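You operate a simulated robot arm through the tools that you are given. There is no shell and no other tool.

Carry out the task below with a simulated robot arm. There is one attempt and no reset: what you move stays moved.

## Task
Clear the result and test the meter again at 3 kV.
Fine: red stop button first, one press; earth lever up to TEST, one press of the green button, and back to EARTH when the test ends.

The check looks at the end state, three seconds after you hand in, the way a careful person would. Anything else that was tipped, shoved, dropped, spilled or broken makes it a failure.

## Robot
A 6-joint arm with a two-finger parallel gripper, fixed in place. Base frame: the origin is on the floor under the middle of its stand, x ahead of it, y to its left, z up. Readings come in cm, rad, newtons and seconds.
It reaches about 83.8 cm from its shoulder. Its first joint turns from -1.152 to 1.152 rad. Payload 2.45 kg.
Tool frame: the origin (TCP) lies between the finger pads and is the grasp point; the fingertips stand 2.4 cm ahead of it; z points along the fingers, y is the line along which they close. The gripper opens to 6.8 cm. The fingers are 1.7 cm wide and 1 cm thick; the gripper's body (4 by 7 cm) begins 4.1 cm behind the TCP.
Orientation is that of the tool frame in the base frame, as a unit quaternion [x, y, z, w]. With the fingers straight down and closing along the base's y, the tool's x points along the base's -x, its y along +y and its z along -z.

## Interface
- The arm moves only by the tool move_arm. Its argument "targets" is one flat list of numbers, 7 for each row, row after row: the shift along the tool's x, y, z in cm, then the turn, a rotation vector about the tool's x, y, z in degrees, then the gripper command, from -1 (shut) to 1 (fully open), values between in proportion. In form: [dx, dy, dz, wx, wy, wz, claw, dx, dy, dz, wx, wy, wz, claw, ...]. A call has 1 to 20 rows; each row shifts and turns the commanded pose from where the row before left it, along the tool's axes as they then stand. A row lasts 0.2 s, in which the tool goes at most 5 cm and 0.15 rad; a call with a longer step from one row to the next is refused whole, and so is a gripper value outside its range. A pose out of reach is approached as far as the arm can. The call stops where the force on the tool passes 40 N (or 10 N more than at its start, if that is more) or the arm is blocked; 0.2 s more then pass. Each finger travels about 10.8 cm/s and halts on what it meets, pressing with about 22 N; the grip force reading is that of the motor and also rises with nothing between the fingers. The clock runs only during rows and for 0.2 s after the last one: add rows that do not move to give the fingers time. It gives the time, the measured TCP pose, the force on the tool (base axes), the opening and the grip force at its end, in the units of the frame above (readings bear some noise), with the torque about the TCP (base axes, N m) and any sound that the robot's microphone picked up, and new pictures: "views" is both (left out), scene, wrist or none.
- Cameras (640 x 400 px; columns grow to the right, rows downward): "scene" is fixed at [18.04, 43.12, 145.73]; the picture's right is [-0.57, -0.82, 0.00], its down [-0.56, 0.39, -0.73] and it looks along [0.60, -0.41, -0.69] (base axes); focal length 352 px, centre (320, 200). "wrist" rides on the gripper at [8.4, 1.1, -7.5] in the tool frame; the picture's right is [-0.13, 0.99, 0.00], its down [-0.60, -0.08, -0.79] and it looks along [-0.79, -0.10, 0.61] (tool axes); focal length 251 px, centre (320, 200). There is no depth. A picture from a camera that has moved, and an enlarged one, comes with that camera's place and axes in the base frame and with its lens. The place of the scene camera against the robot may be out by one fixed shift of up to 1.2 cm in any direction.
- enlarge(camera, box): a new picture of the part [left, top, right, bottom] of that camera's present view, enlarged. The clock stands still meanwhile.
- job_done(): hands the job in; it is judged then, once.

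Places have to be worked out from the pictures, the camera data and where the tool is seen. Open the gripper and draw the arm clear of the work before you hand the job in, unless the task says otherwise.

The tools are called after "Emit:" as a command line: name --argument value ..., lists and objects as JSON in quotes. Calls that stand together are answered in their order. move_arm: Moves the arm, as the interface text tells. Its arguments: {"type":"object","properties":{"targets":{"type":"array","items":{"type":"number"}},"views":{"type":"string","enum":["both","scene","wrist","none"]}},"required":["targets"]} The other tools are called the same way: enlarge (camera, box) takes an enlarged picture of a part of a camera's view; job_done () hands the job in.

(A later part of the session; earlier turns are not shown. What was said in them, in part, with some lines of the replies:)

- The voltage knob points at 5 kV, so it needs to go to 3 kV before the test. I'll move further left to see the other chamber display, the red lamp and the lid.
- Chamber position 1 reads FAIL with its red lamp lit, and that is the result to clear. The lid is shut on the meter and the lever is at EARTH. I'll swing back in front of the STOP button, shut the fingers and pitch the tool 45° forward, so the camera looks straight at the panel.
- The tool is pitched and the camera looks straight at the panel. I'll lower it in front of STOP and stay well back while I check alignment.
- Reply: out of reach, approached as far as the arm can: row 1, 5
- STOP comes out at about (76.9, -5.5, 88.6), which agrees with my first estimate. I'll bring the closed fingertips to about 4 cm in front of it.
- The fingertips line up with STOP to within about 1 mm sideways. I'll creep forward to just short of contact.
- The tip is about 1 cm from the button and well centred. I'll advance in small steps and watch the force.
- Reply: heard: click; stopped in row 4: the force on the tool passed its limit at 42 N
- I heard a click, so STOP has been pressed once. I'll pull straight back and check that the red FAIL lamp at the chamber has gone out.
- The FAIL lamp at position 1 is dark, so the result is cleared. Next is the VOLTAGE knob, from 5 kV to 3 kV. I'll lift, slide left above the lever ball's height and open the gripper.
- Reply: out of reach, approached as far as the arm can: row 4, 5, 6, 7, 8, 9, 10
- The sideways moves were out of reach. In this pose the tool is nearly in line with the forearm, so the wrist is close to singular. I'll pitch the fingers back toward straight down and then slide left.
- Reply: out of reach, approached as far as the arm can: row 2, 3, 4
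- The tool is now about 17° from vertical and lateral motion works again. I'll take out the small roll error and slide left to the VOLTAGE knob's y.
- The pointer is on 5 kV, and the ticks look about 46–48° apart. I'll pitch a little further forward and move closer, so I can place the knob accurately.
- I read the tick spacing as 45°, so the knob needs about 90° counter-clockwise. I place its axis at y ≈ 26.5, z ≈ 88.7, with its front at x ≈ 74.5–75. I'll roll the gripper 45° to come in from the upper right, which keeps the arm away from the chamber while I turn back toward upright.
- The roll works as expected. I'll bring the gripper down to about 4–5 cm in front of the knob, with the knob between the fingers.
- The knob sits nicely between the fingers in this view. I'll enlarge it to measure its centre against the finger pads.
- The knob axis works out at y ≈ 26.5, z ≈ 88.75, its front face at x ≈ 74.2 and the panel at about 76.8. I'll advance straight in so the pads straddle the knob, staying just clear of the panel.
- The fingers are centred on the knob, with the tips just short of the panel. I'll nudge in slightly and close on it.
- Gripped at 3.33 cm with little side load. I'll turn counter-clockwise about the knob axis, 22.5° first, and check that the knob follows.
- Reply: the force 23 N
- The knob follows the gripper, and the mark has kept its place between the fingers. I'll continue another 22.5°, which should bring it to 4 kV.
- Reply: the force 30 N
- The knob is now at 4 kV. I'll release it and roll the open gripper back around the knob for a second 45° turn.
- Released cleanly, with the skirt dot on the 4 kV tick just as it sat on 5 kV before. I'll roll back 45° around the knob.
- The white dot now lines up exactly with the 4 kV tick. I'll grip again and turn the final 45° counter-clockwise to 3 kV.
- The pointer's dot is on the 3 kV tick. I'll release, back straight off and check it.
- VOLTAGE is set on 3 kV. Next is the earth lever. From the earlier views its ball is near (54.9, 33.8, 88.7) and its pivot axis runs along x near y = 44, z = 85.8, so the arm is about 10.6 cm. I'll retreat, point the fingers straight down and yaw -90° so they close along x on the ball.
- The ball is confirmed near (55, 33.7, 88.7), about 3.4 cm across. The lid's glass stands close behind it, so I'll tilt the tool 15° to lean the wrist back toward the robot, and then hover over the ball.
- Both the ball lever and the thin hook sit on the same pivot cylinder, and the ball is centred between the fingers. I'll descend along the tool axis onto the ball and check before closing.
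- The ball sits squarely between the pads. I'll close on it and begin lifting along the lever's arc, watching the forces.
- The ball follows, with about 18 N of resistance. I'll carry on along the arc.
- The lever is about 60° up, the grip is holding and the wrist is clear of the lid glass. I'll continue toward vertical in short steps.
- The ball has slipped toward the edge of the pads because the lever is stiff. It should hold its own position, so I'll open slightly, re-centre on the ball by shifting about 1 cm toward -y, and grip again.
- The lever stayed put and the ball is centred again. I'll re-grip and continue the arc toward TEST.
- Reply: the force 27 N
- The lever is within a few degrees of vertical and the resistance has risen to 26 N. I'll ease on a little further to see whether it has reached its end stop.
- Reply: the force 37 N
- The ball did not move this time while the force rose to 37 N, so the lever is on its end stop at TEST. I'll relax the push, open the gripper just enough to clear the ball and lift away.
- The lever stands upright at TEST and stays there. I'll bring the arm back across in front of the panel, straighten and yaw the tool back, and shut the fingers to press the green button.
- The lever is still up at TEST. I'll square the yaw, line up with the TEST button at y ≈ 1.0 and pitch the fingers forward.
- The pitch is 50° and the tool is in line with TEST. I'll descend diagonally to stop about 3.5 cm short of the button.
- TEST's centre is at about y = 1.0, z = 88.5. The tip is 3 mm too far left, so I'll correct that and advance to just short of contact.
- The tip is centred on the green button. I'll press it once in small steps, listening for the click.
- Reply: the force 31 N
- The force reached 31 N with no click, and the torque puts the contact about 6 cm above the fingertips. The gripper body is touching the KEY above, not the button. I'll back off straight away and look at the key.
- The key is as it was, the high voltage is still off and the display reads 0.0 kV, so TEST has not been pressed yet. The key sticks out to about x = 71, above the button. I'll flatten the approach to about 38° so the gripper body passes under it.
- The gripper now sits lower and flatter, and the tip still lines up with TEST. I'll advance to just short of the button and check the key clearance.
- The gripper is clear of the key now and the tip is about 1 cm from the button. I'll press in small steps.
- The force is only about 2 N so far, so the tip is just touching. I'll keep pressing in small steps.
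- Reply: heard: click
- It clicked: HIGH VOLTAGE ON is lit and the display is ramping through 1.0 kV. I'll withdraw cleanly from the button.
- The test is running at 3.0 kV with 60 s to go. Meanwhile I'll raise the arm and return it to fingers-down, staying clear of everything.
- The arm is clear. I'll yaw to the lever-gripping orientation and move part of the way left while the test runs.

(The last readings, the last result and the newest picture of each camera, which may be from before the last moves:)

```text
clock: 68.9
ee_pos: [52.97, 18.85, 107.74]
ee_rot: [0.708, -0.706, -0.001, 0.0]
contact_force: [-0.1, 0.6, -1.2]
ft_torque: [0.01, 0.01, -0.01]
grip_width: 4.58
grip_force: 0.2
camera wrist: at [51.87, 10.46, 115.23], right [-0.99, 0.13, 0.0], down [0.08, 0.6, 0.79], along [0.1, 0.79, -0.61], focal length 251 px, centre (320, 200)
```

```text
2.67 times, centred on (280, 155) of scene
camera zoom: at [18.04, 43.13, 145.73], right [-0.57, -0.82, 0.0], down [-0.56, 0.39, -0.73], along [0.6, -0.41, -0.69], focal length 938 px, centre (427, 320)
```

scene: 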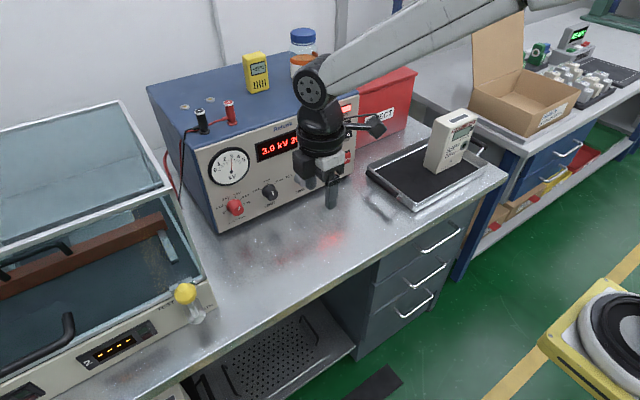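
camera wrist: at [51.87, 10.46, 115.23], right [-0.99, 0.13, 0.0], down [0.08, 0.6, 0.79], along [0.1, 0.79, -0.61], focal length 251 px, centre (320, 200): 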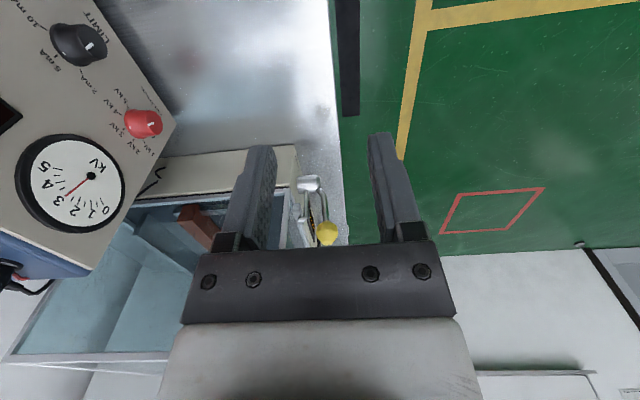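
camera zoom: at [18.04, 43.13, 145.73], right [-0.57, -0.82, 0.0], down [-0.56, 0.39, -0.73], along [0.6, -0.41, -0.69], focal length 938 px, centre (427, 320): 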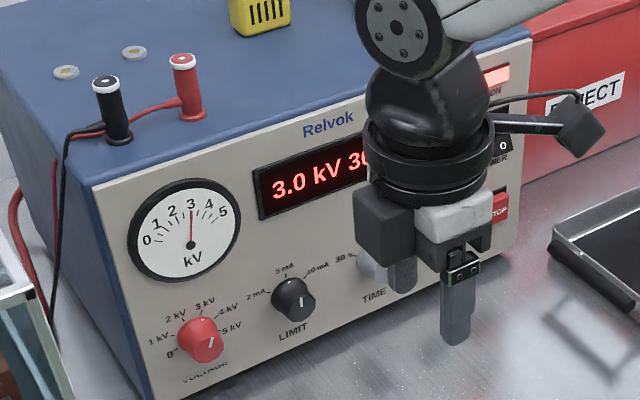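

The countdown is running quickly. I'll tilt the tool and hover well above the lever ball without touching it, then wait for the test to end.

Emit:
move_arm --targets '[0, 0, 0, 7.5, 0, 0, 0.35, 0, 0, 0, 7.5, 0, 0, 0.35, -4.13, 0, 0, 0, 0, 0, 0.35, -4.13, 0, 0, 0, 0, 0, 0.35, -4.13, 0, 0, 0, 0, 0, 0.35, -4.13, 0, 0, 0, 0, 0, 0.35, -4.13, 0, 0, 0, 0, 0, 0.35, -4.13, 0, 0, 0, 0, 0, 0.35, 0, 0, 0, 0, 0, 0, 0.35]' --views "both"

Emit:
enlarge --camera "scene" --box '[180, 80, 380, 230]'

Emit:
enlarge --camera "wrist" --box '[200, 0, 440, 150]'

```text
clock: 70.9
ee_pos: [52.95, 43.67, 107.72]
ee_rot: [0.702, -0.7, 0.091, -0.092]
contact_force: [0.3, -0.6, -0.2]
ft_torque: [0.01, 0.01, -0.06]
grip_width: 4.62
grip_force: 0.1
camera wrist: at [49.94, 35.31, 114.67], right [-0.96, 0.13, -0.26], down [-0.13, 0.6, 0.79], along [0.25, 0.79, -0.56], focal length 251 px, centre (320, 200)
```

scene: 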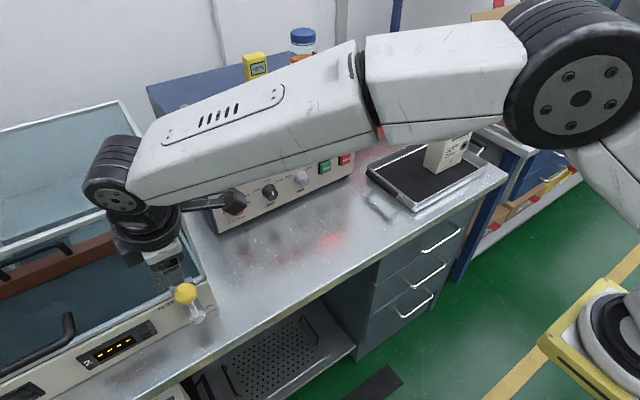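
wrist: 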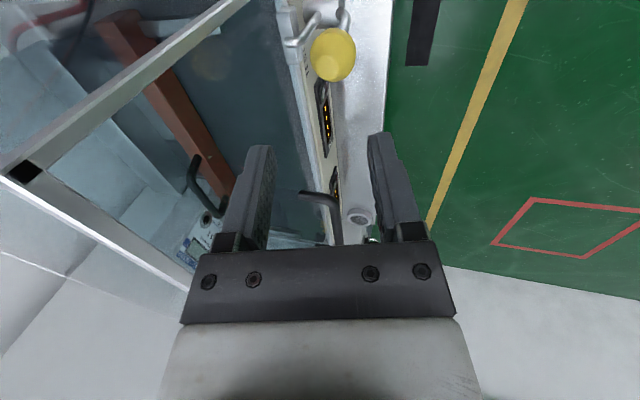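

```text
2.67 times, centred on (280, 155) of scene
camera zoom: at [18.04, 43.13, 145.73], right [-0.57, -0.82, 0.0], down [-0.56, 0.39, -0.73], along [0.6, -0.41, -0.69], focal length 938 px, centre (427, 320)
```

zoom: 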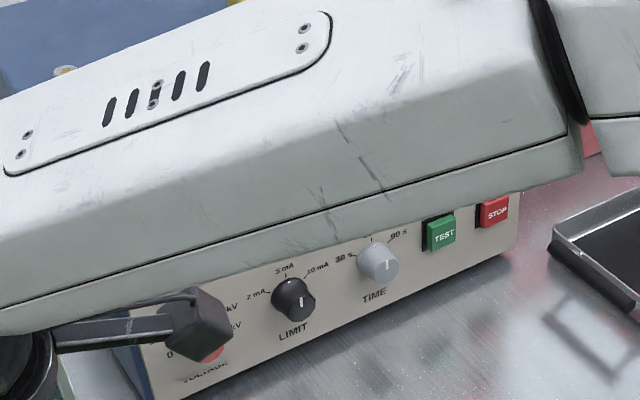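

```text
2.67 times, centred on (320, 75) of wrist
camera zoom: at [49.94, 35.31, 114.67], right [-0.96, 0.13, -0.26], down [-0.13, 0.6, 0.79], along [0.25, 0.79, -0.56], focal length 670 px, centre (320, 533)
```

zoom: 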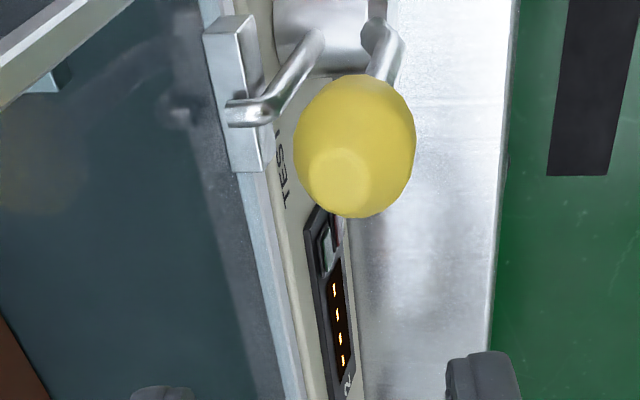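

The forearm hides the tester's display from here, but I can listen, and I can see the bench glow and part of the chamber lamps. I'll hold still for a few seconds.

Emit:
move_arm --targets '[0, 0, 0, 0, 0, 0, 0.35, 0, 0, 0, 0, 0, 0, 0.35, 0, 0, 0, 0, 0, 0, 0.35, 0, 0, 0, 0, 0, 0, 0.35, 0, 0, 0, 0, 0, 0, 0.35, 0, 0, 0, 0, 0, 0, 0.35, 0, 0, 0, 0, 0, 0, 0.35, 0, 0, 0, 0, 0, 0, 0.35, 0, 0, 0, 0, 0, 0, 0.35, 0, 0, 0, 0, 0, 0, 0.35, 0, 0, 0, 0, 0, 0, 0.35, 0, 0, 0, 0, 0, 0, 0.35, 0, 0, 0, 0, 0, 0, 0.35, 0, 0, 0, 0, 0, 0, 0.35, 0, 0, 0, 0, 0, 0, 0.35]' --views "both"

Emit:
enlarge --camera "scene" --box '[0, 260, 200, 400]'

Emit:
enlarge --camera "wrist" --box '[260, 60, 420, 260]'

```text
clock: 74.1
ee_pos: [52.87, 43.68, 107.78]
ee_rot: [0.702, -0.7, 0.091, -0.092]
contact_force: [-0.1, -0.6, 1.2]
ft_torque: [0.03, -0.01, -0.01]
grip_width: 4.58
grip_force: 0.1
camera wrist: at [49.96, 35.26, 114.67], right [-0.96, 0.13, -0.26], down [-0.13, 0.6, 0.79], along [0.25, 0.79, -0.56], focal length 251 px, centre (320, 200)
```

scene: 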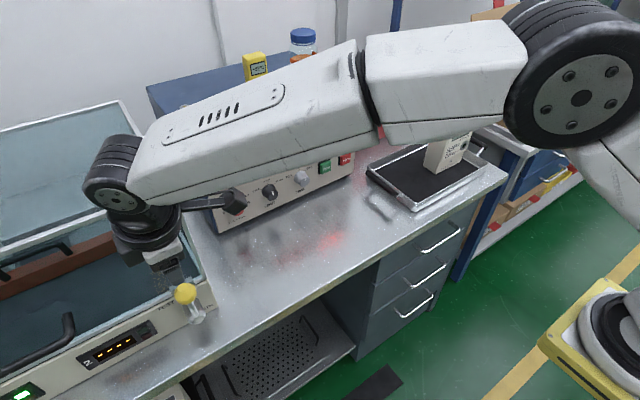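
wrist: 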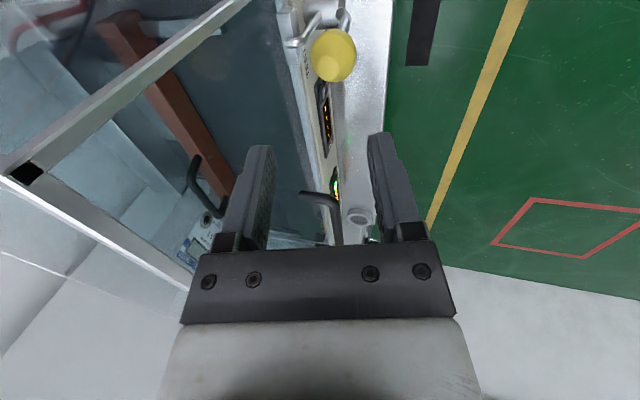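

```text
2.86 times, centred on (100, 330) of scene
camera zoom: at [18.04, 43.12, 145.73], right [-0.57, -0.82, 0.0], down [-0.56, 0.39, -0.73], along [0.6, -0.41, -0.69], focal length 1005 px, centre (949, -171)
```

zoom: 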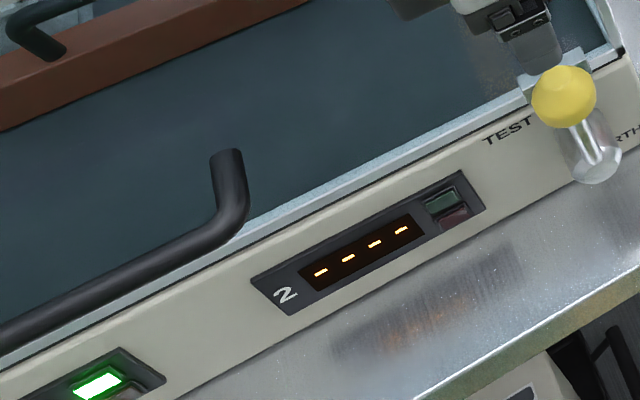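

```text
2.00 times, centred on (340, 160) of wrist
camera zoom: at [49.96, 35.26, 114.67], right [-0.96, 0.13, -0.26], down [-0.13, 0.6, 0.79], along [0.25, 0.79, -0.56], focal length 503 px, centre (280, 280)
```

zoom: 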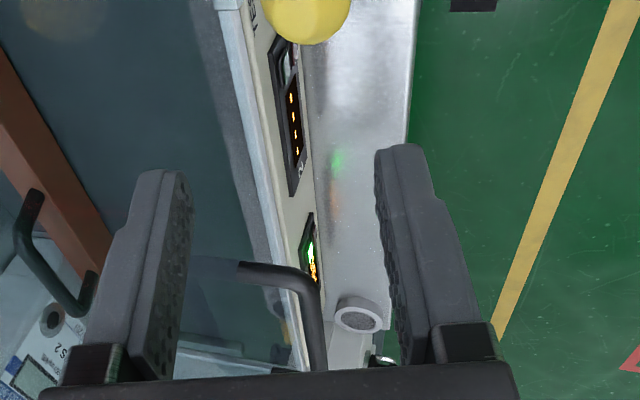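

A green PASS lamp has come on at position 1. Before touching the lever I want to confirm that the high voltage is off, so I'll move aside to bring the HV lamp and display into view.

Emit:
move_arm --targets '[4.6, 0, 0, 0, 0, 0, 0.35, 4.6, 0, 0, 0, 0, 0, 0.35, 4.6, 0, 0, 0, 0, 0, 0.35, 4.6, 0, 0, 0, 0, 0, 0.35, 4.6, 0, 0, 0, 0, 0, 0.35, 0, 0, 0, 0, 0, 0, 0.35]' --views "both"

Emit:
enlarge --camera "scene" --box '[180, 80, 380, 230]'

Emit:
enlarge --camera "wrist" --box '[0, 60, 340, 280]'

```text
clock: 75.5
ee_pos: [52.89, 20.66, 107.67]
ee_rot: [0.702, -0.701, 0.091, -0.092]
contact_force: [-0.8, 0.7, 0.4]
ft_torque: [-0.01, 0.0, -0.03]
grip_width: 4.58
grip_force: 0.0
camera wrist: at [49.88, 12.33, 114.74], right [-0.96, 0.13, -0.26], down [-0.13, 0.6, 0.79], along [0.25, 0.79, -0.56], focal length 251 px, centre (320, 200)
```

scene: 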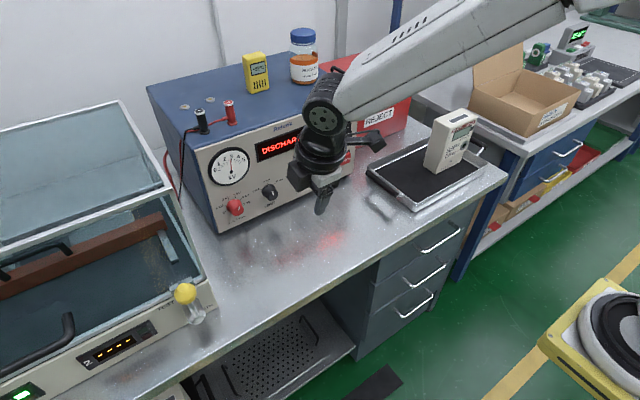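
wrist: 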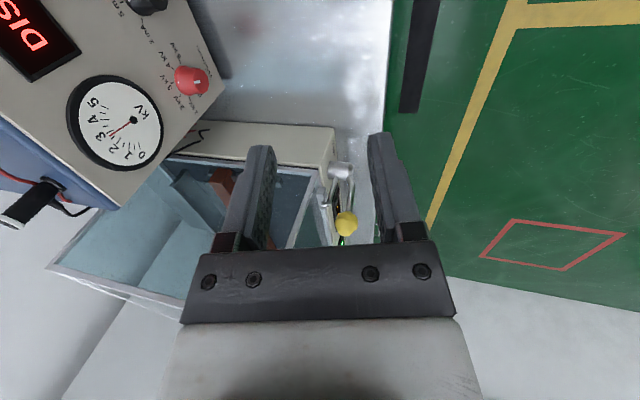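

```text
2.67 times, centred on (280, 155) of scene
camera zoom: at [18.04, 43.12, 145.73], right [-0.57, -0.82, 0.0], down [-0.56, 0.39, -0.73], along [0.6, -0.41, -0.69], focal length 938 px, centre (427, 320)
```

zoom: 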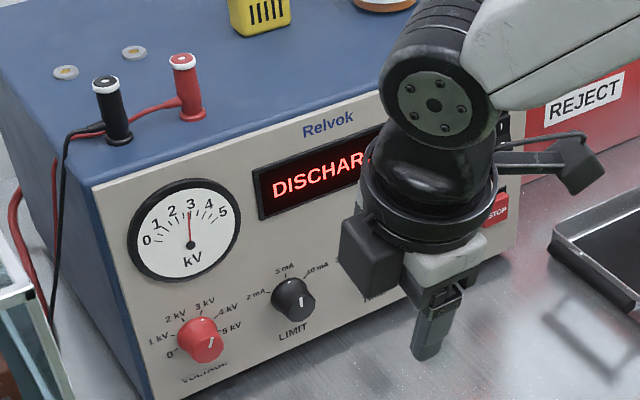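

```text
1.82 times, centred on (170, 170) of wrist
camera zoom: at [49.88, 12.33, 114.74], right [-0.96, 0.13, -0.26], down [-0.13, 0.6, 0.79], along [0.25, 0.79, -0.56], focal length 457 px, centre (593, 254)
```

zoom: 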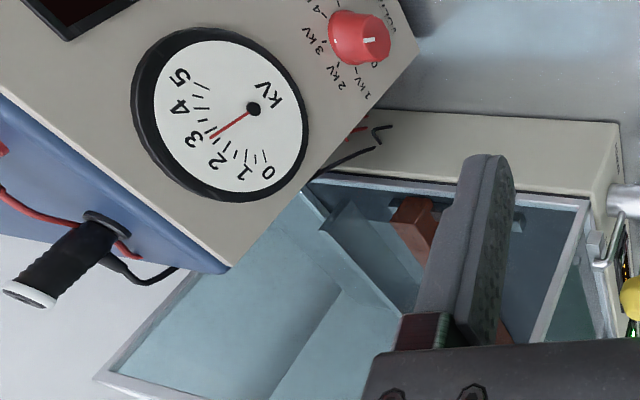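

PASS is shown, but the display reads DISCHARGE and the gauge is still just under 3 kV, so the test has not fully ended. I'll wait where I can see the gauge.

Emit:
move_arm --targets '[0, 0, 0, 0, 0, 0, 0.35, 0, 0, 0, 0, 0, 0, 0.35, 0, 0, 0, 0, 0, 0, 0.35, 0, 0, 0, 0, 0, 0, 0.35, 0, 0, 0, 0, 0, 0, 0.35, 0, 0, 0, 0, 0, 0, 0.35, 0, 0, 0, 0, 0, 0, 0.35, 0, 0, 0, 0, 0, 0, 0.35, 0, 0, 0, 0, 0, 0, 0.35, 0, 0, 0, 0, 0, 0, 0.35, 0, 0, 0, 0, 0, 0, 0.35, 0, 0, 0, 0, 0, 0, 0.35, 0, 0, 0, 0, 0, 0, 0.35, 0, 0, 0, 0, 0, 0, 0.35, 0, 0, 0, 0, 0, 0, 0.35]' --views "both"

Emit:
enlarge --camera "scene" --box '[180, 80, 380, 230]'

```text
clock: 78.7
ee_pos: [52.79, 20.81, 107.72]
ee_rot: [-0.701, 0.701, -0.091, 0.092]
contact_force: [0.1, -0.3, -0.1]
ft_torque: [0.04, 0.0, 0.03]
grip_width: 4.59
grip_force: 0.1
camera wrist: at [49.88, 12.38, 114.75], right [-0.96, 0.13, -0.26], down [-0.13, 0.6, 0.79], along [0.25, 0.79, -0.56], focal length 251 px, centre (320, 200)
```

scene: 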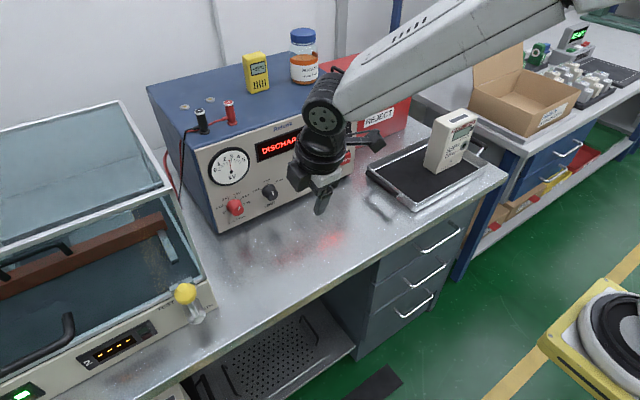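
wrist: 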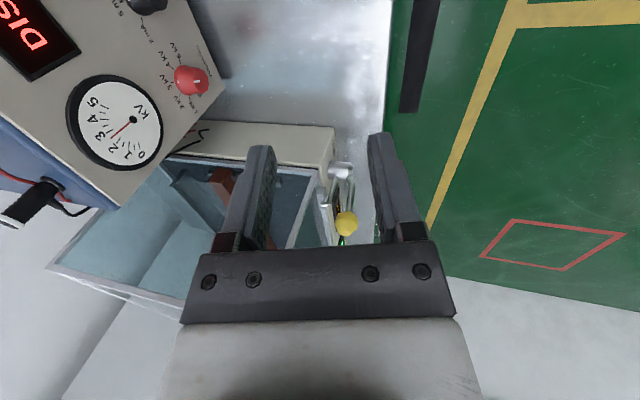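

```text
2.67 times, centred on (280, 155) of scene
camera zoom: at [18.04, 43.12, 145.73], right [-0.57, -0.82, 0.0], down [-0.56, 0.39, -0.73], along [0.6, -0.41, -0.69], focal length 938 px, centre (427, 320)
```

zoom: 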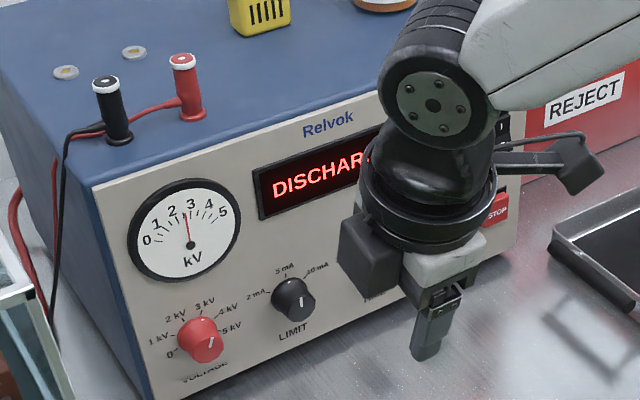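

The gauge is falling slowly, now about 2.7 kV. I'll move further aside so the HV ON lamp and full display are visible, and keep waiting.

Emit:
move_arm --targets '[0, 0, -4, 0, 0, 0, 0.35, 0, 0, -4, 0, 0, 0, 0.35, 0, 4, 0, 0, 0, 0, 0.35, 0, 4, 0, 0, 0, 0, 0.35, 0, 0, 0, 0, 0, 0, 0.35, 0, 0, 0, 0, 0, 0, 0.35, 0, 0, 0, 0, 0, 0, 0.35, 0, 0, 0, 0, 0, 0, 0.35, 0, 0, 0, 0, 0, 0, 0.35, 0, 0, 0, 0, 0, 0, 0.35, 0, 0, 0, 0, 0, 0, 0.35, 0, 0, 0, 0, 0, 0, 0.35, 0, 0, 0, 0, 0, 0, 0.35, 0, 0, 0, 0, 0, 0, 0.35, 0, 0, 0, 0, 0, 0, 0.35]' --views "both"

Emit:
enlarge --camera "scene" --box '[180, 80, 380, 230]'

```text
clock: 81.9
ee_pos: [43.16, 20.75, 113.28]
ee_rot: [0.702, -0.701, 0.091, -0.092]
contact_force: [-0.2, -0.1, 0.3]
ft_torque: [0.0, -0.02, 0.0]
grip_width: 4.6
grip_force: 0.0
camera wrist: at [40.17, 12.36, 120.18], right [-0.96, 0.13, -0.26], down [-0.13, 0.6, 0.79], along [0.25, 0.79, -0.56], focal length 251 px, centre (320, 200)
```

scene: 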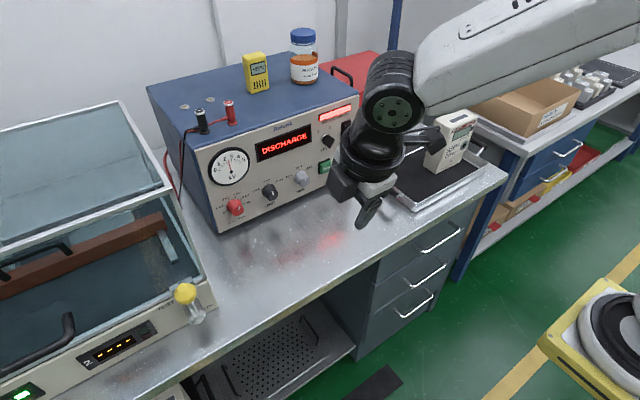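
wrist: 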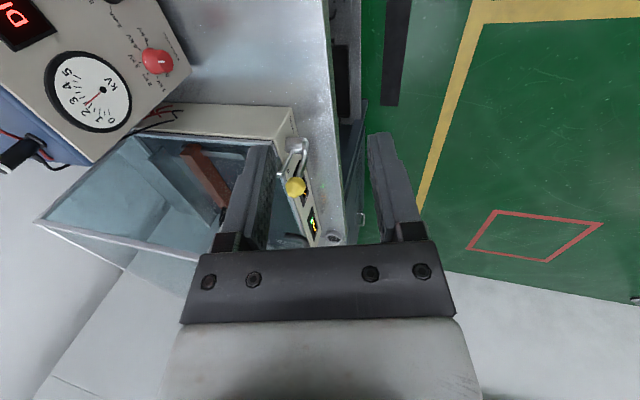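

```text
2.67 times, centred on (280, 155) of scene
camera zoom: at [18.04, 43.12, 145.73], right [-0.57, -0.82, 0.0], down [-0.56, 0.39, -0.73], along [0.6, -0.41, -0.69], focal length 938 px, centre (427, 320)
```

zoom: 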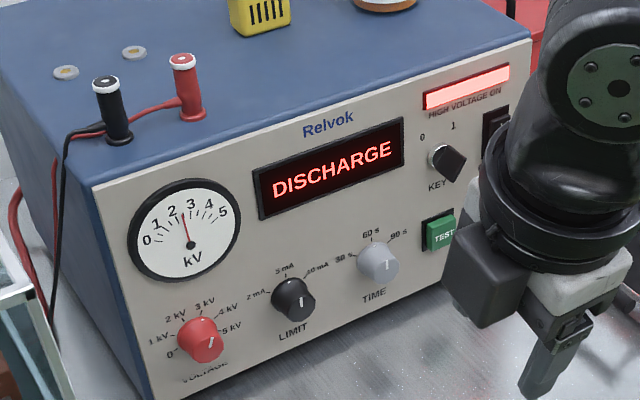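

PASS is shown and the 60 s has elapsed. The display now reads DISCHARGE while the charge bleeds off slowly, which is what the earth lever is for. I'll go back over the ball to return the lever to EARTH.

Emit:
move_arm --targets '[-3.82, -1.16, 1.95, 0, 0, 0, 0.35, -3.82, -1.16, 1.95, 0, 0, 0, 0.35, -3.82, -1.16, 1.95, 0, 0, 0, 0.35, -3.82, -1.16, 1.95, 0, 0, 0, 0.35, -3.82, -1.16, 1.95, 0, 0, 0, 0.35, -3.82, -1.16, 1.95, 0, 0, 0, 0.35, 0, 0, 0, 0, 0, 0, 0.35]' --views "both"

Emit:
enlarge --camera "wrist" --box '[200, 10, 440, 160]'

```text
clock: 83.5
ee_pos: [52.98, 43.6, 103.82]
ee_rot: [0.701, -0.701, 0.091, -0.092]
contact_force: [-0.1, 0.1, -0.1]
ft_torque: [0.02, 0.0, -0.02]
grip_width: 4.59
grip_force: 0.0
camera wrist: at [50.0, 35.2, 110.81], right [-0.96, 0.13, -0.26], down [-0.13, 0.6, 0.79], along [0.25, 0.79, -0.56], focal length 251 px, centre (320, 200)
```

scene: 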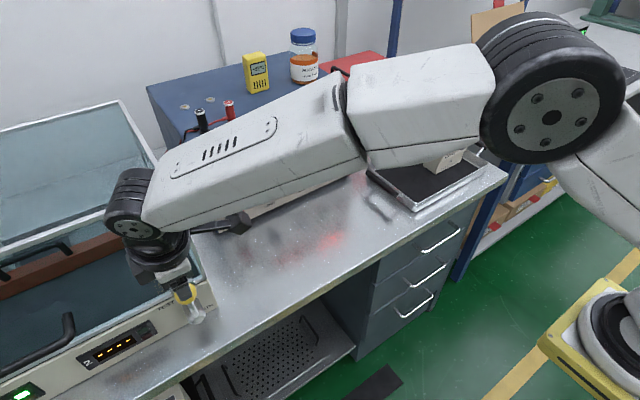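
wrist: 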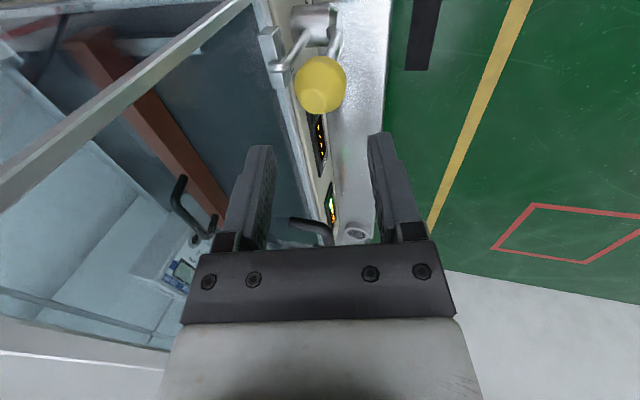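

```text
2.67 times, centred on (320, 85) of wrist
camera zoom: at [50.0, 35.2, 110.81], right [-0.96, 0.13, -0.26], down [-0.13, 0.6, 0.79], along [0.25, 0.79, -0.56], focal length 670 px, centre (320, 507)
```

zoom: 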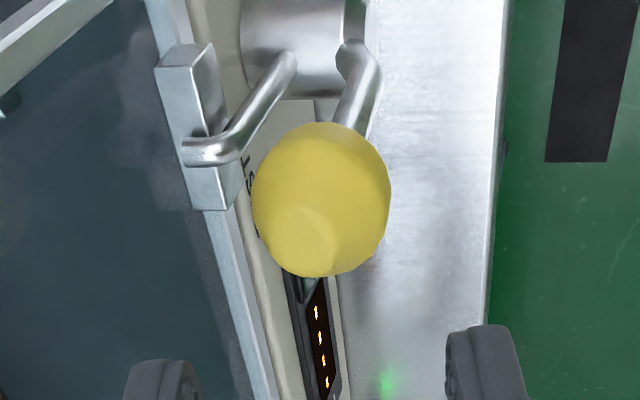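

The ball sits centred below the fingers at about (55.1, 43.4, 96.1). I'll descend onto it.

Emit:
move_arm --targets '[0.08, 0, 2.55, 0, 0, 0, 0.35, 0.08, 0, 2.55, 0, 0, 0, 0.35, 0.08, 0, 2.55, 0, 0, 0, 0.35, 0, 0, 0, 0, 0, 0, 0.35]' --views "wrist"

Emit:
enlarge --camera "wrist" --box '[200, 90, 440, 240]'

```text
clock: 84.5
ee_pos: [54.96, 43.22, 96.51]
ee_rot: [0.702, -0.7, 0.093, -0.093]
contact_force: [0.2, -0.9, -1.3]
ft_torque: [-0.01, 0.01, 0.0]
grip_width: 4.59
grip_force: 0.1
camera wrist: at [51.95, 34.79, 103.5], right [-0.96, 0.13, -0.26], down [-0.13, 0.6, 0.79], along [0.25, 0.79, -0.56], focal length 251 px, centre (320, 200)
```

wrist: 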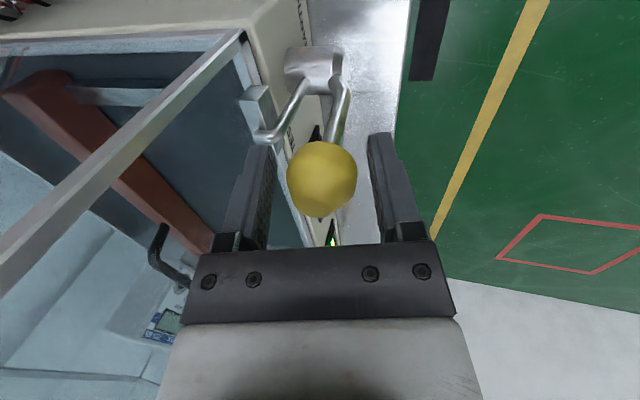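

```text
2.67 times, centred on (320, 165) of wrist
camera zoom: at [51.95, 34.79, 103.5], right [-0.96, 0.13, -0.26], down [-0.13, 0.6, 0.79], along [0.25, 0.79, -0.56], focal length 670 px, centre (320, 293)
```

zoom: 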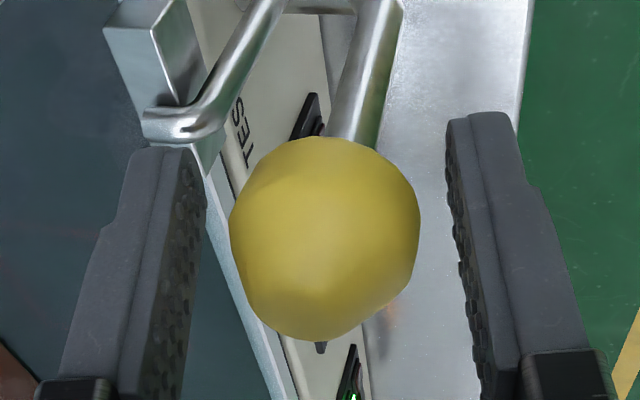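

The ball is centred. I'll close on it and start it back down the arc, 27° first.

Emit:
move_arm --targets '[0, 0, 0, 0, 0, 0, -0.3, 0, 0, 0, 0, 0, 0, -1, 0, 0, 0, 0, 0, 0, -1, 1.63, 0.047, 0.174, 0, 0, 0, -1, 1.58, 0.115, 0.425, 0, 0, 0, -1, 1.5, 0.178, 0.657, 0, 0, 0, -1, 0, 0, 0, 0, 0, 0, -1]' --views "both"

Emit:
enlarge --camera "wrist" --box '[200, 90, 440, 240]'

```text
clock: 86.1
ee_pos: [54.96, 38.57, 95.42]
ee_rot: [0.701, -0.7, 0.092, -0.095]
contact_force: [-11.1, 0.6, 21.2]
ft_torque: [1.14, 0.25, 0.26]
grip_width: 3.3
grip_force: 44.8
camera wrist: at [51.97, 30.21, 102.37], right [-0.96, 0.13, -0.26], down [-0.13, 0.6, 0.79], along [0.26, 0.79, -0.56], focal length 251 px, centre (320, 200)
```

scene: 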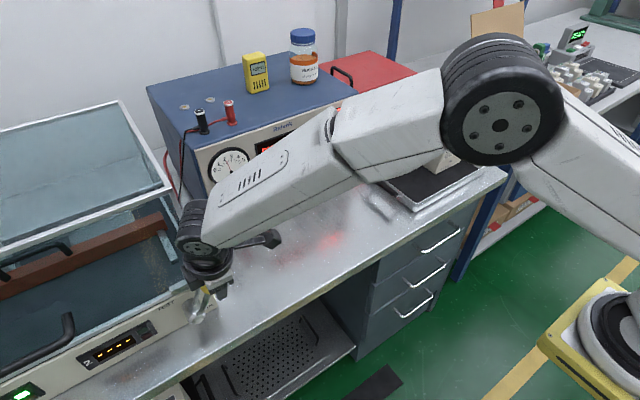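
wrist: 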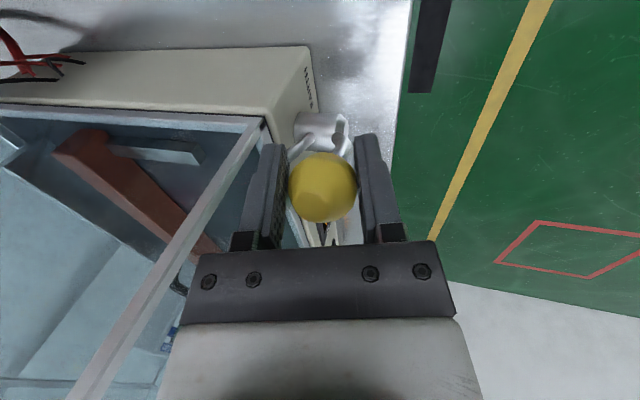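

```text
2.67 times, centred on (320, 165) of wrist
camera zoom: at [51.97, 30.21, 102.37], right [-0.96, 0.13, -0.26], down [-0.13, 0.6, 0.79], along [0.26, 0.79, -0.56], focal length 670 px, centre (320, 293)
```

zoom: 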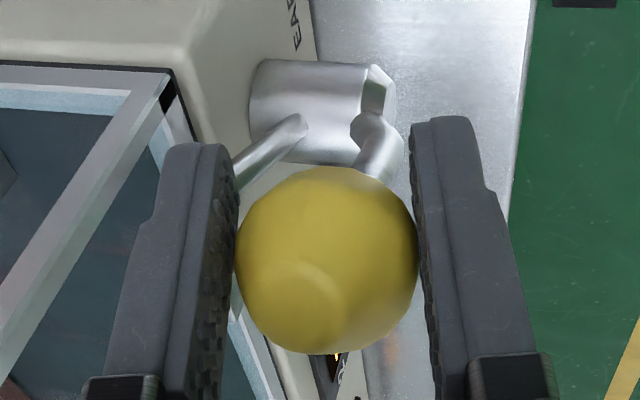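

The ball follows with little slip. I'll continue down the arc.

Emit:
move_arm --targets '[1.36, 0.238, 0.879, 0, 0, 0, -1, 1.21, 0.288, 1.062, 0, 0, 0, -1, 1.02, 0.338, 1.246, 0, 0, 0, -1, 0, 0, 0, 0, 0, 0, -1]' --views "both"

Emit:
enlarge --camera "wrist" --box '[200, 90, 440, 240]'

```text
clock: 87.1
ee_pos: [55.1, 35.02, 92.29]
ee_rot: [-0.7, 0.701, -0.093, 0.098]
contact_force: [21.5, -8.4, 20.5]
ft_torque: [1.25, -0.27, -0.1]
grip_width: 3.22
grip_force: 45.4
camera wrist: at [52.09, 26.64, 99.16], right [-0.96, 0.13, -0.26], down [-0.13, 0.6, 0.79], along [0.26, 0.79, -0.55], focal length 251 px, centre (320, 200)
```

scene: 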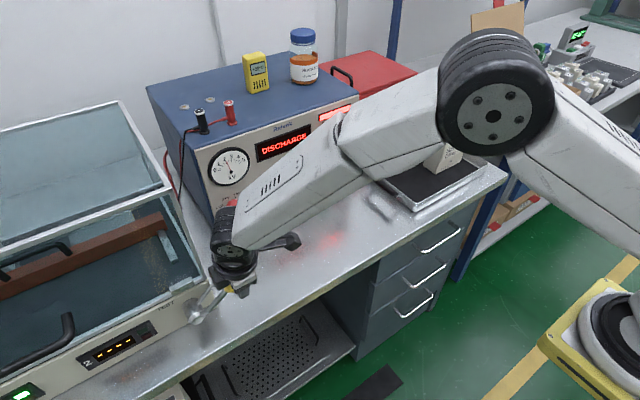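
wrist: 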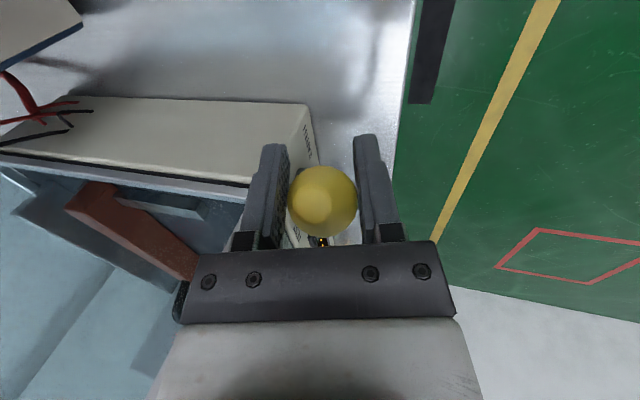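

```text
2.67 times, centred on (320, 165) of wrist
camera zoom: at [52.09, 26.64, 99.16], right [-0.96, 0.13, -0.26], down [-0.13, 0.6, 0.79], along [0.26, 0.79, -0.55], focal length 670 px, centre (320, 293)
```

zoom: 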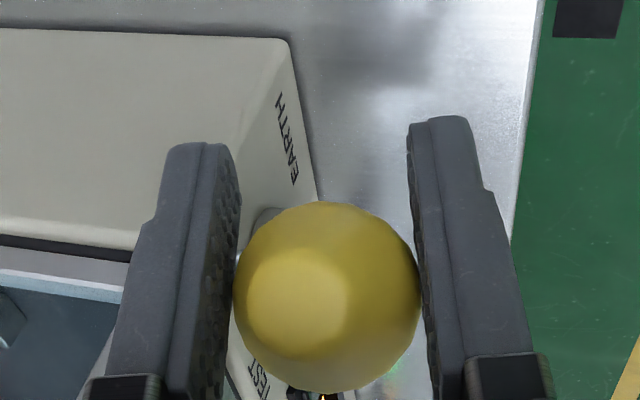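

The ball is lagging slightly toward the palm, which is fine when pushing down. I'll carry on toward EARTH.

Emit:
move_arm --targets '[0.75, 0.372, 1.371, 0, 0, 0, -1, 0.5, 0.393, 1.448, 0, 0, 0, -1, 0, 0, 0, 0, 0, 0, -1]' --views "both"

Emit:
enlarge --camera "wrist" --box '[200, 110, 440, 260]'

Emit:
enlarge --camera "scene" --box '[120, 180, 320, 340]'

```text
clock: 87.9
ee_pos: [55.19, 33.68, 89.15]
ee_rot: [-0.699, 0.702, -0.092, 0.096]
contact_force: [30.0, -17.8, 19.8]
ft_torque: [1.39, 0.2, -0.05]
grip_width: 3.27
grip_force: 44.9
camera wrist: at [52.22, 25.43, 96.15], right [-0.96, 0.13, -0.26], down [-0.13, 0.6, 0.79], along [0.26, 0.79, -0.55], focal length 251 px, centre (320, 200)
```

scene: 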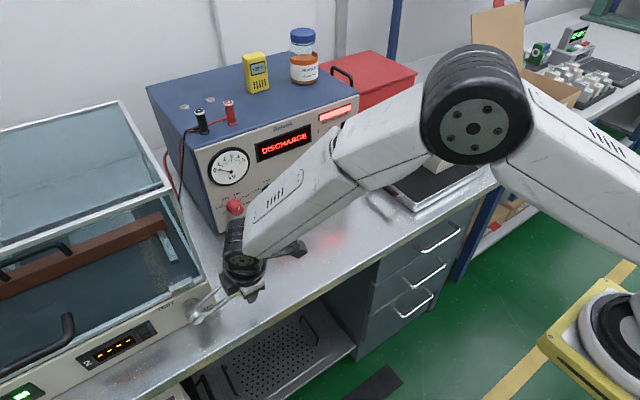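
wrist: 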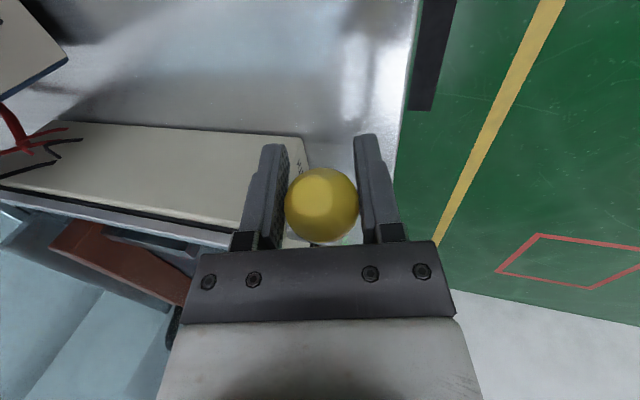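

```text
2.67 times, centred on (320, 185) of wrist
camera zoom: at [52.22, 25.43, 96.15], right [-0.96, 0.13, -0.26], down [-0.13, 0.6, 0.79], along [0.26, 0.79, -0.55], focal length 670 px, centre (320, 240)
```

zoom: 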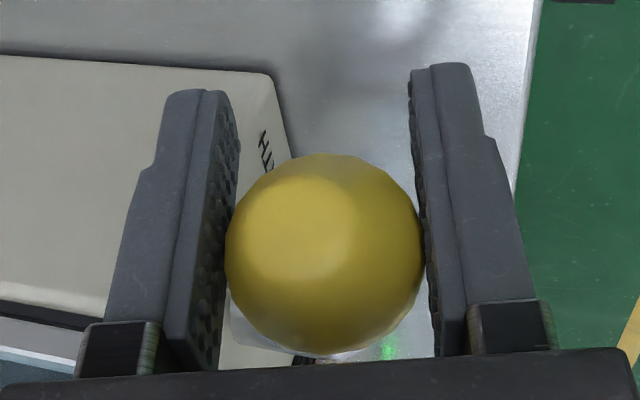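

```text
2.50 times, centred on (220, 260) of scene
camera zoom: at [18.08, 43.05, 145.75], right [-0.57, -0.82, 0.0], down [-0.56, 0.39, -0.73], along [0.6, -0.41, -0.69], focal length 879 px, centre (570, 50)
```

zoom: 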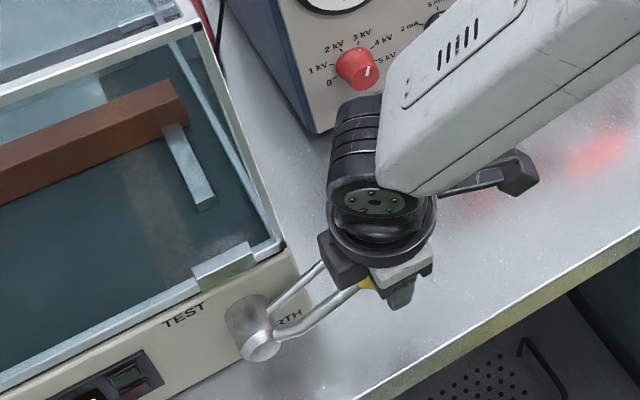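

The lever is about 7° short of EARTH, and the side load on the grip has built up to 40 N. I'll open to relieve it, re-centre on the ball and grip again for the last bit.

Emit:
move_arm --targets '[0, 0, 0, 0, 0, 0, 0.35, 0, 0, 0, 0, 0, 0, 0.35, -0.5, -0.09, -0.3, 0, 0, 0, 0.35, 0, 0, 0, 0, 0, 0, 0.35]' --views "both"

Emit:
enlarge --camera "wrist" --box '[200, 110, 440, 260]'

Emit:
enlarge --camera "scene" --box '[180, 80, 380, 230]'

```text
clock: 88.9
ee_pos: [54.87, 34.44, 89.17]
ee_rot: [0.702, -0.7, 0.092, -0.092]
contact_force: [0.7, 0.2, -0.5]
ft_torque: [-0.02, -0.02, -0.02]
grip_width: 4.58
grip_force: 0.0
camera wrist: at [51.89, 26.09, 96.25], right [-0.96, 0.13, -0.26], down [-0.13, 0.6, 0.79], along [0.25, 0.79, -0.56], focal length 251 px, centre (320, 200)
```

scene: 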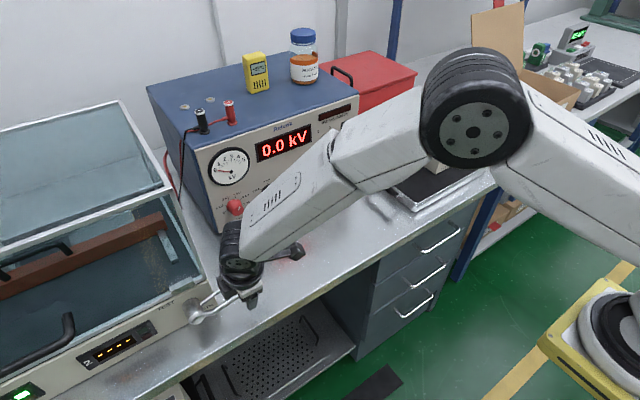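
wrist: 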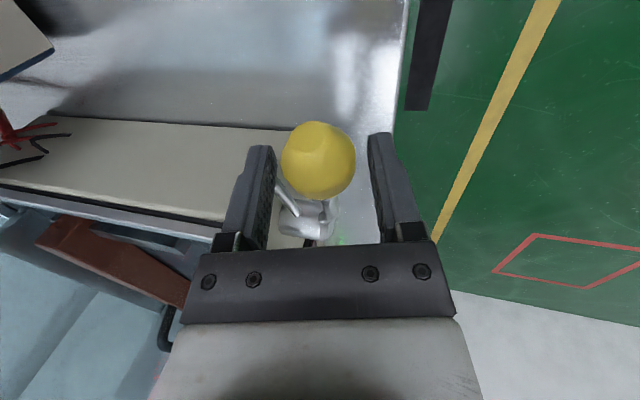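

```text
2.67 times, centred on (320, 185) of wrist
camera zoom: at [51.89, 26.09, 96.25], right [-0.96, 0.13, -0.26], down [-0.13, 0.6, 0.79], along [0.25, 0.79, -0.56], focal length 670 px, centre (320, 240)
```

zoom: 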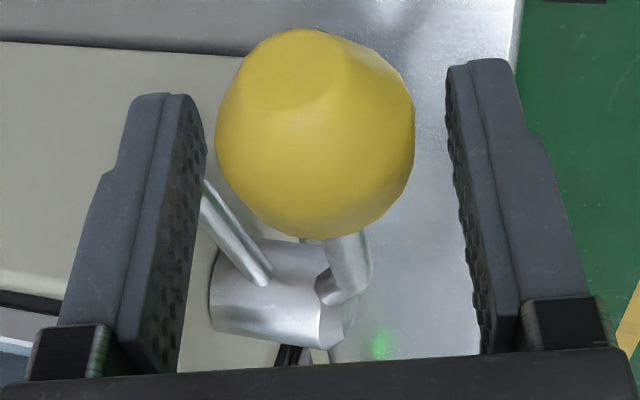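

```text
2.67 times, centred on (280, 155) of scene
camera zoom: at [18.04, 43.12, 145.73], right [-0.57, -0.82, 0.0], down [-0.56, 0.39, -0.73], along [0.6, -0.41, -0.69], focal length 938 px, centre (427, 320)
```

zoom: 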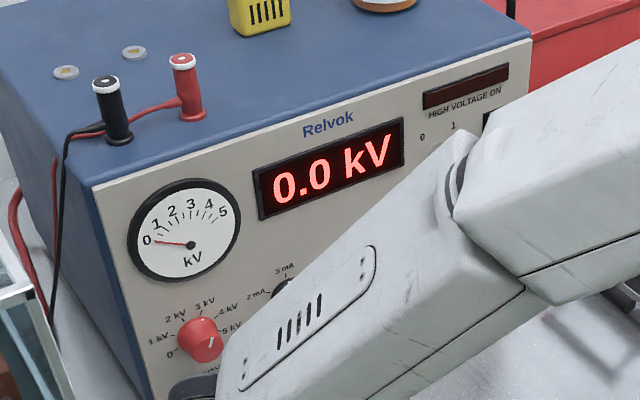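

The ball has settled at (55.1, 33.7, 88.7), its original EARTH position. The display reads 0.0 kV, the gauge is at zero and the HV lamp is out. I'll lift straight off the ball without touching it.

Emit:
move_arm --targets '[0, 0, -1.5, 0, 0, 0, 0.35, 0, 0, -2.5, 0, 0, 0, 0.35, 0, 0, -4, 0, 0, 0, 0.6, 0, 0, -4, 0, 0, 0, 1, 0, 0, -3, 0, 0, 0, 1, 0, 0, 0, 0, 0, 0, 1]' --views "both"

Emit:
enlarge --camera "wrist" --box '[200, 0, 440, 150]'

Emit:
enlarge --camera "scene" --box '[100, 180, 300, 340]'

```text
clock: 90.3
ee_pos: [50.98, 34.27, 103.8]
ee_rot: [0.702, -0.701, 0.091, -0.093]
contact_force: [-0.6, -0.6, 0.3]
ft_torque: [-0.01, 0.01, 0.0]
grip_width: 6.78
grip_force: 0.1
camera wrist: at [48.12, 25.89, 110.79], right [-0.96, 0.13, -0.25], down [-0.13, 0.6, 0.79], along [0.25, 0.79, -0.56], focal length 251 px, centre (320, 200)
```

scene: 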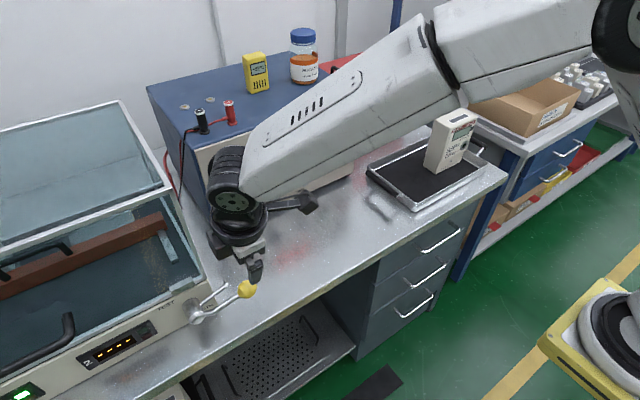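
wrist: 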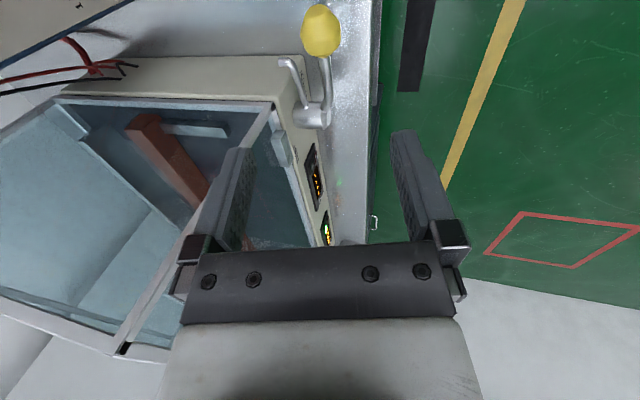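

```text
2.67 times, centred on (320, 75) of wrist
camera zoom: at [48.12, 25.89, 110.79], right [-0.96, 0.13, -0.25], down [-0.13, 0.6, 0.79], along [0.25, 0.79, -0.56], focal length 670 px, centre (320, 533)
```

zoom: 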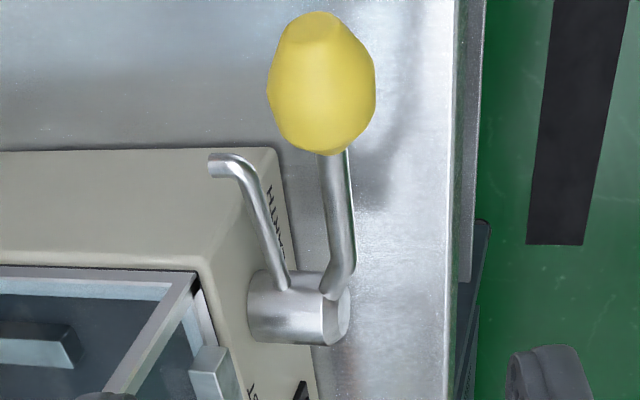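

```text
2.50 times, centred on (200, 260) of scene
camera zoom: at [18.04, 43.12, 145.73], right [-0.57, -0.82, 0.0], down [-0.56, 0.39, -0.73], along [0.6, -0.41, -0.69], focal length 879 px, centre (620, 50)
```

zoom: 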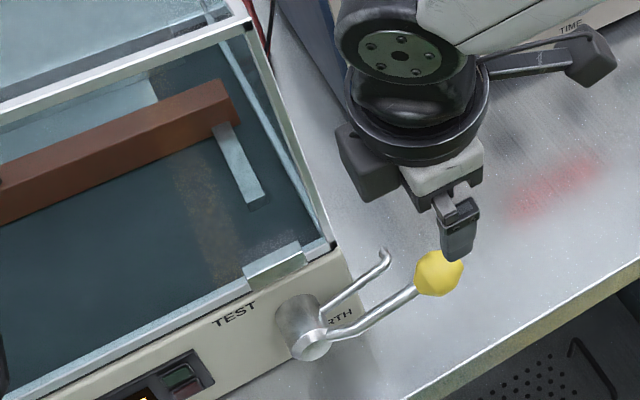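

The lever is back at EARTH, matching its original place in the picture to the pixel. I'll draw the arm back clear of the bench and check the final state of the panel and chamber.

Emit:
move_arm --targets '[0, 0, -2, -7.5, 0, 0, 1, 0, 0, -2, -7.5, 0, 0, 1, 4.5, 1, 0, 0, 0, 0, 1, 4.5, 1, 0, 0, 0, 0, 1, 4.5, 1, 0, 0, 0, 0, 1, 4.5, 1, 0, 0, 0, 0, 1, 4.5, 1, 0, 0, 0, 0, 1, 4.5, 1, 0, 0, 0, 0, 1, 0, 0, 0, 0, 0, 8.2, 1, 0, 0, 0, 0, 0, 8.2, 1, 0, 0, 0, 0, 0, 8.2, 1, 0, 0, 0, 0, 0, 8.2, 1, 0, 0, 0, 0, 0, 8.2, 1, 0, 0, 0, 0, 0, 8.2, 1, 0, 0, 0, 0, 0, 8.2, 1, 0, 0, 0, 0, 0, 8.2, 1, 0, 0, 0, 0, 0, 8.2, 1, 0, 0, 0, 0, 0, 8.2, 1, 0, 0, 0, 0, 0, 8.0, 1, 0, 0, 0, 0, 0, 0, 1]' --views "both"

Emit:
enlarge --camera "scene" --box '[180, 80, 380, 230]'

Emit:
enlarge --camera "wrist" --box '[200, 140, 560, 360]'

Emit:
enlarge --camera "scene" --box '[0, 260, 200, 400]'

```text
clock: 94.5
ee_pos: [44.19, 7.41, 107.53]
ee_rot: [0.0, 1.0, 0.001, -0.001]
contact_force: [1.6, 0.3, -0.7]
ft_torque: [0.0, 0.01, -0.02]
grip_width: 6.81
grip_force: 0.1
camera wrist: at [35.9, 8.49, 115.15], right [0.13, 0.99, 0.0], down [0.6, -0.08, 0.79], along [0.79, -0.1, -0.61], focal length 251 px, centre (320, 200)
```

scene: 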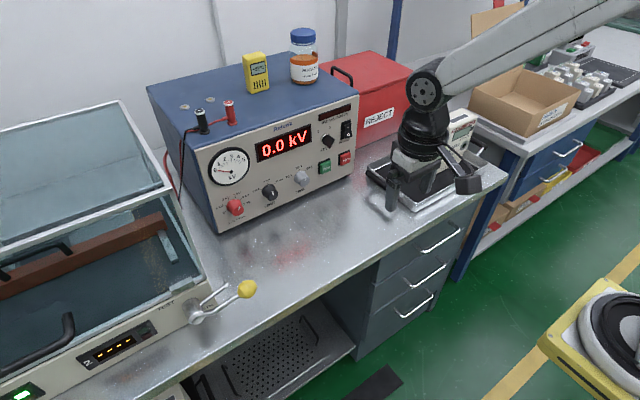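
wrist: 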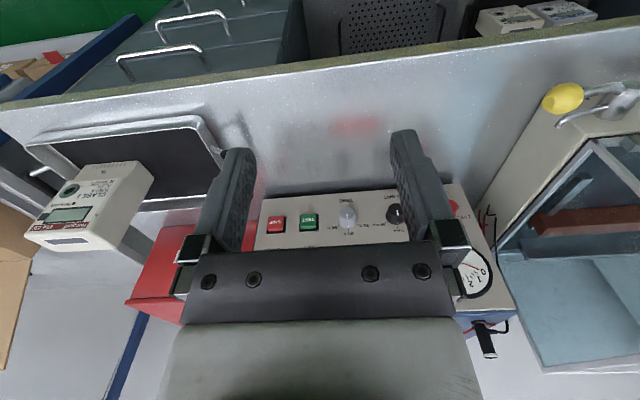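

```text
2.67 times, centred on (280, 155) of scene
camera zoom: at [18.04, 43.12, 145.73], right [-0.57, -0.82, 0.0], down [-0.56, 0.39, -0.73], along [0.6, -0.41, -0.69], focal length 938 px, centre (427, 320)
```

zoom: 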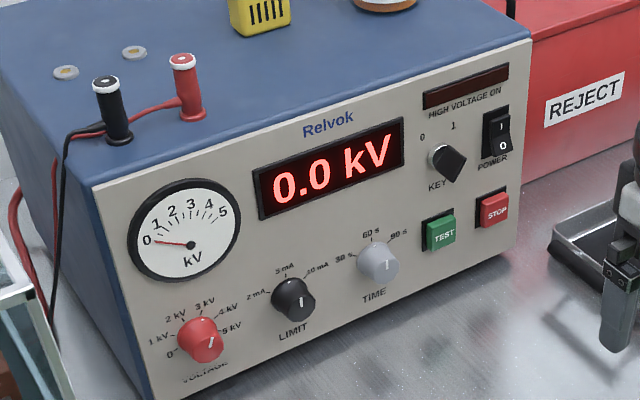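

```text
1.78 times, centred on (380, 250) of wrist
camera zoom: at [35.9, 8.49, 115.15], right [0.13, 0.99, 0.0], down [0.6, -0.08, 0.79], along [0.79, -0.1, -0.61], focal length 447 px, centre (213, 111)
```

zoom: 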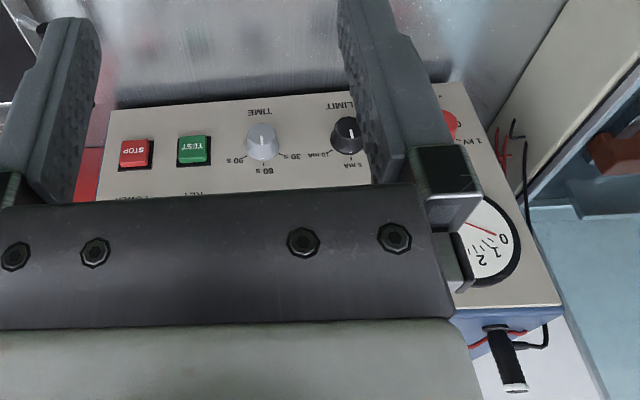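

```text
2.86 times, centred on (100, 330) of scene
camera zoom: at [18.04, 43.12, 145.73], right [-0.57, -0.82, 0.0], down [-0.56, 0.39, -0.73], along [0.6, -0.41, -0.69], focal length 1005 px, centre (949, -171)
```

zoom: 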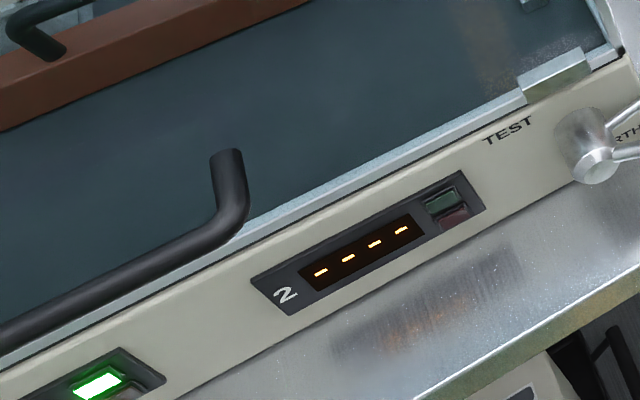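

The final state is right: green PASS lamp lit at position 1, VOLTAGE on 3 kV, 0.0 kV with the HV lamp out, and the lever at EARTH. The key and everything else look as they did, and the arm is clear with the gripper open, so I'll hand in.

Emit:
job_done

```text
The job is handed in.
```

The meter in position 1 passed the retest at 3 kV. The lever is back at EARTH, the display reads 0.0 kV and the high-voltage lamp is out.

- **Clearing:** One press of the red STOP button cleared the FAIL result at position 1.
- **Voltage:** The VOLTAGE knob was set to 5 kV, so I turned it to 3 kV before testing. LIMIT and TIME were left as they were.
- **Test:** With the lever up at TEST, one press of the green button started the test at 3.0 kV with the 60 s timer. The green lamp at position 1 then lit for a pass.
- **Back to EARTH:** After the test the display showed DISCHARGE and the voltage was falling only slowly, still around 2.4 kV. I didn't wait for it to reach zero, and it was down to 0.0 kV once the lever reached EARTH.

**Key bumped:** On my first try at the green button, the gripper pushed against the KEY above it with about 31 N. The button did not press then. The key looks unchanged, and the test ran normally afterwards.

The arm is clear of the bench with the gripper open.
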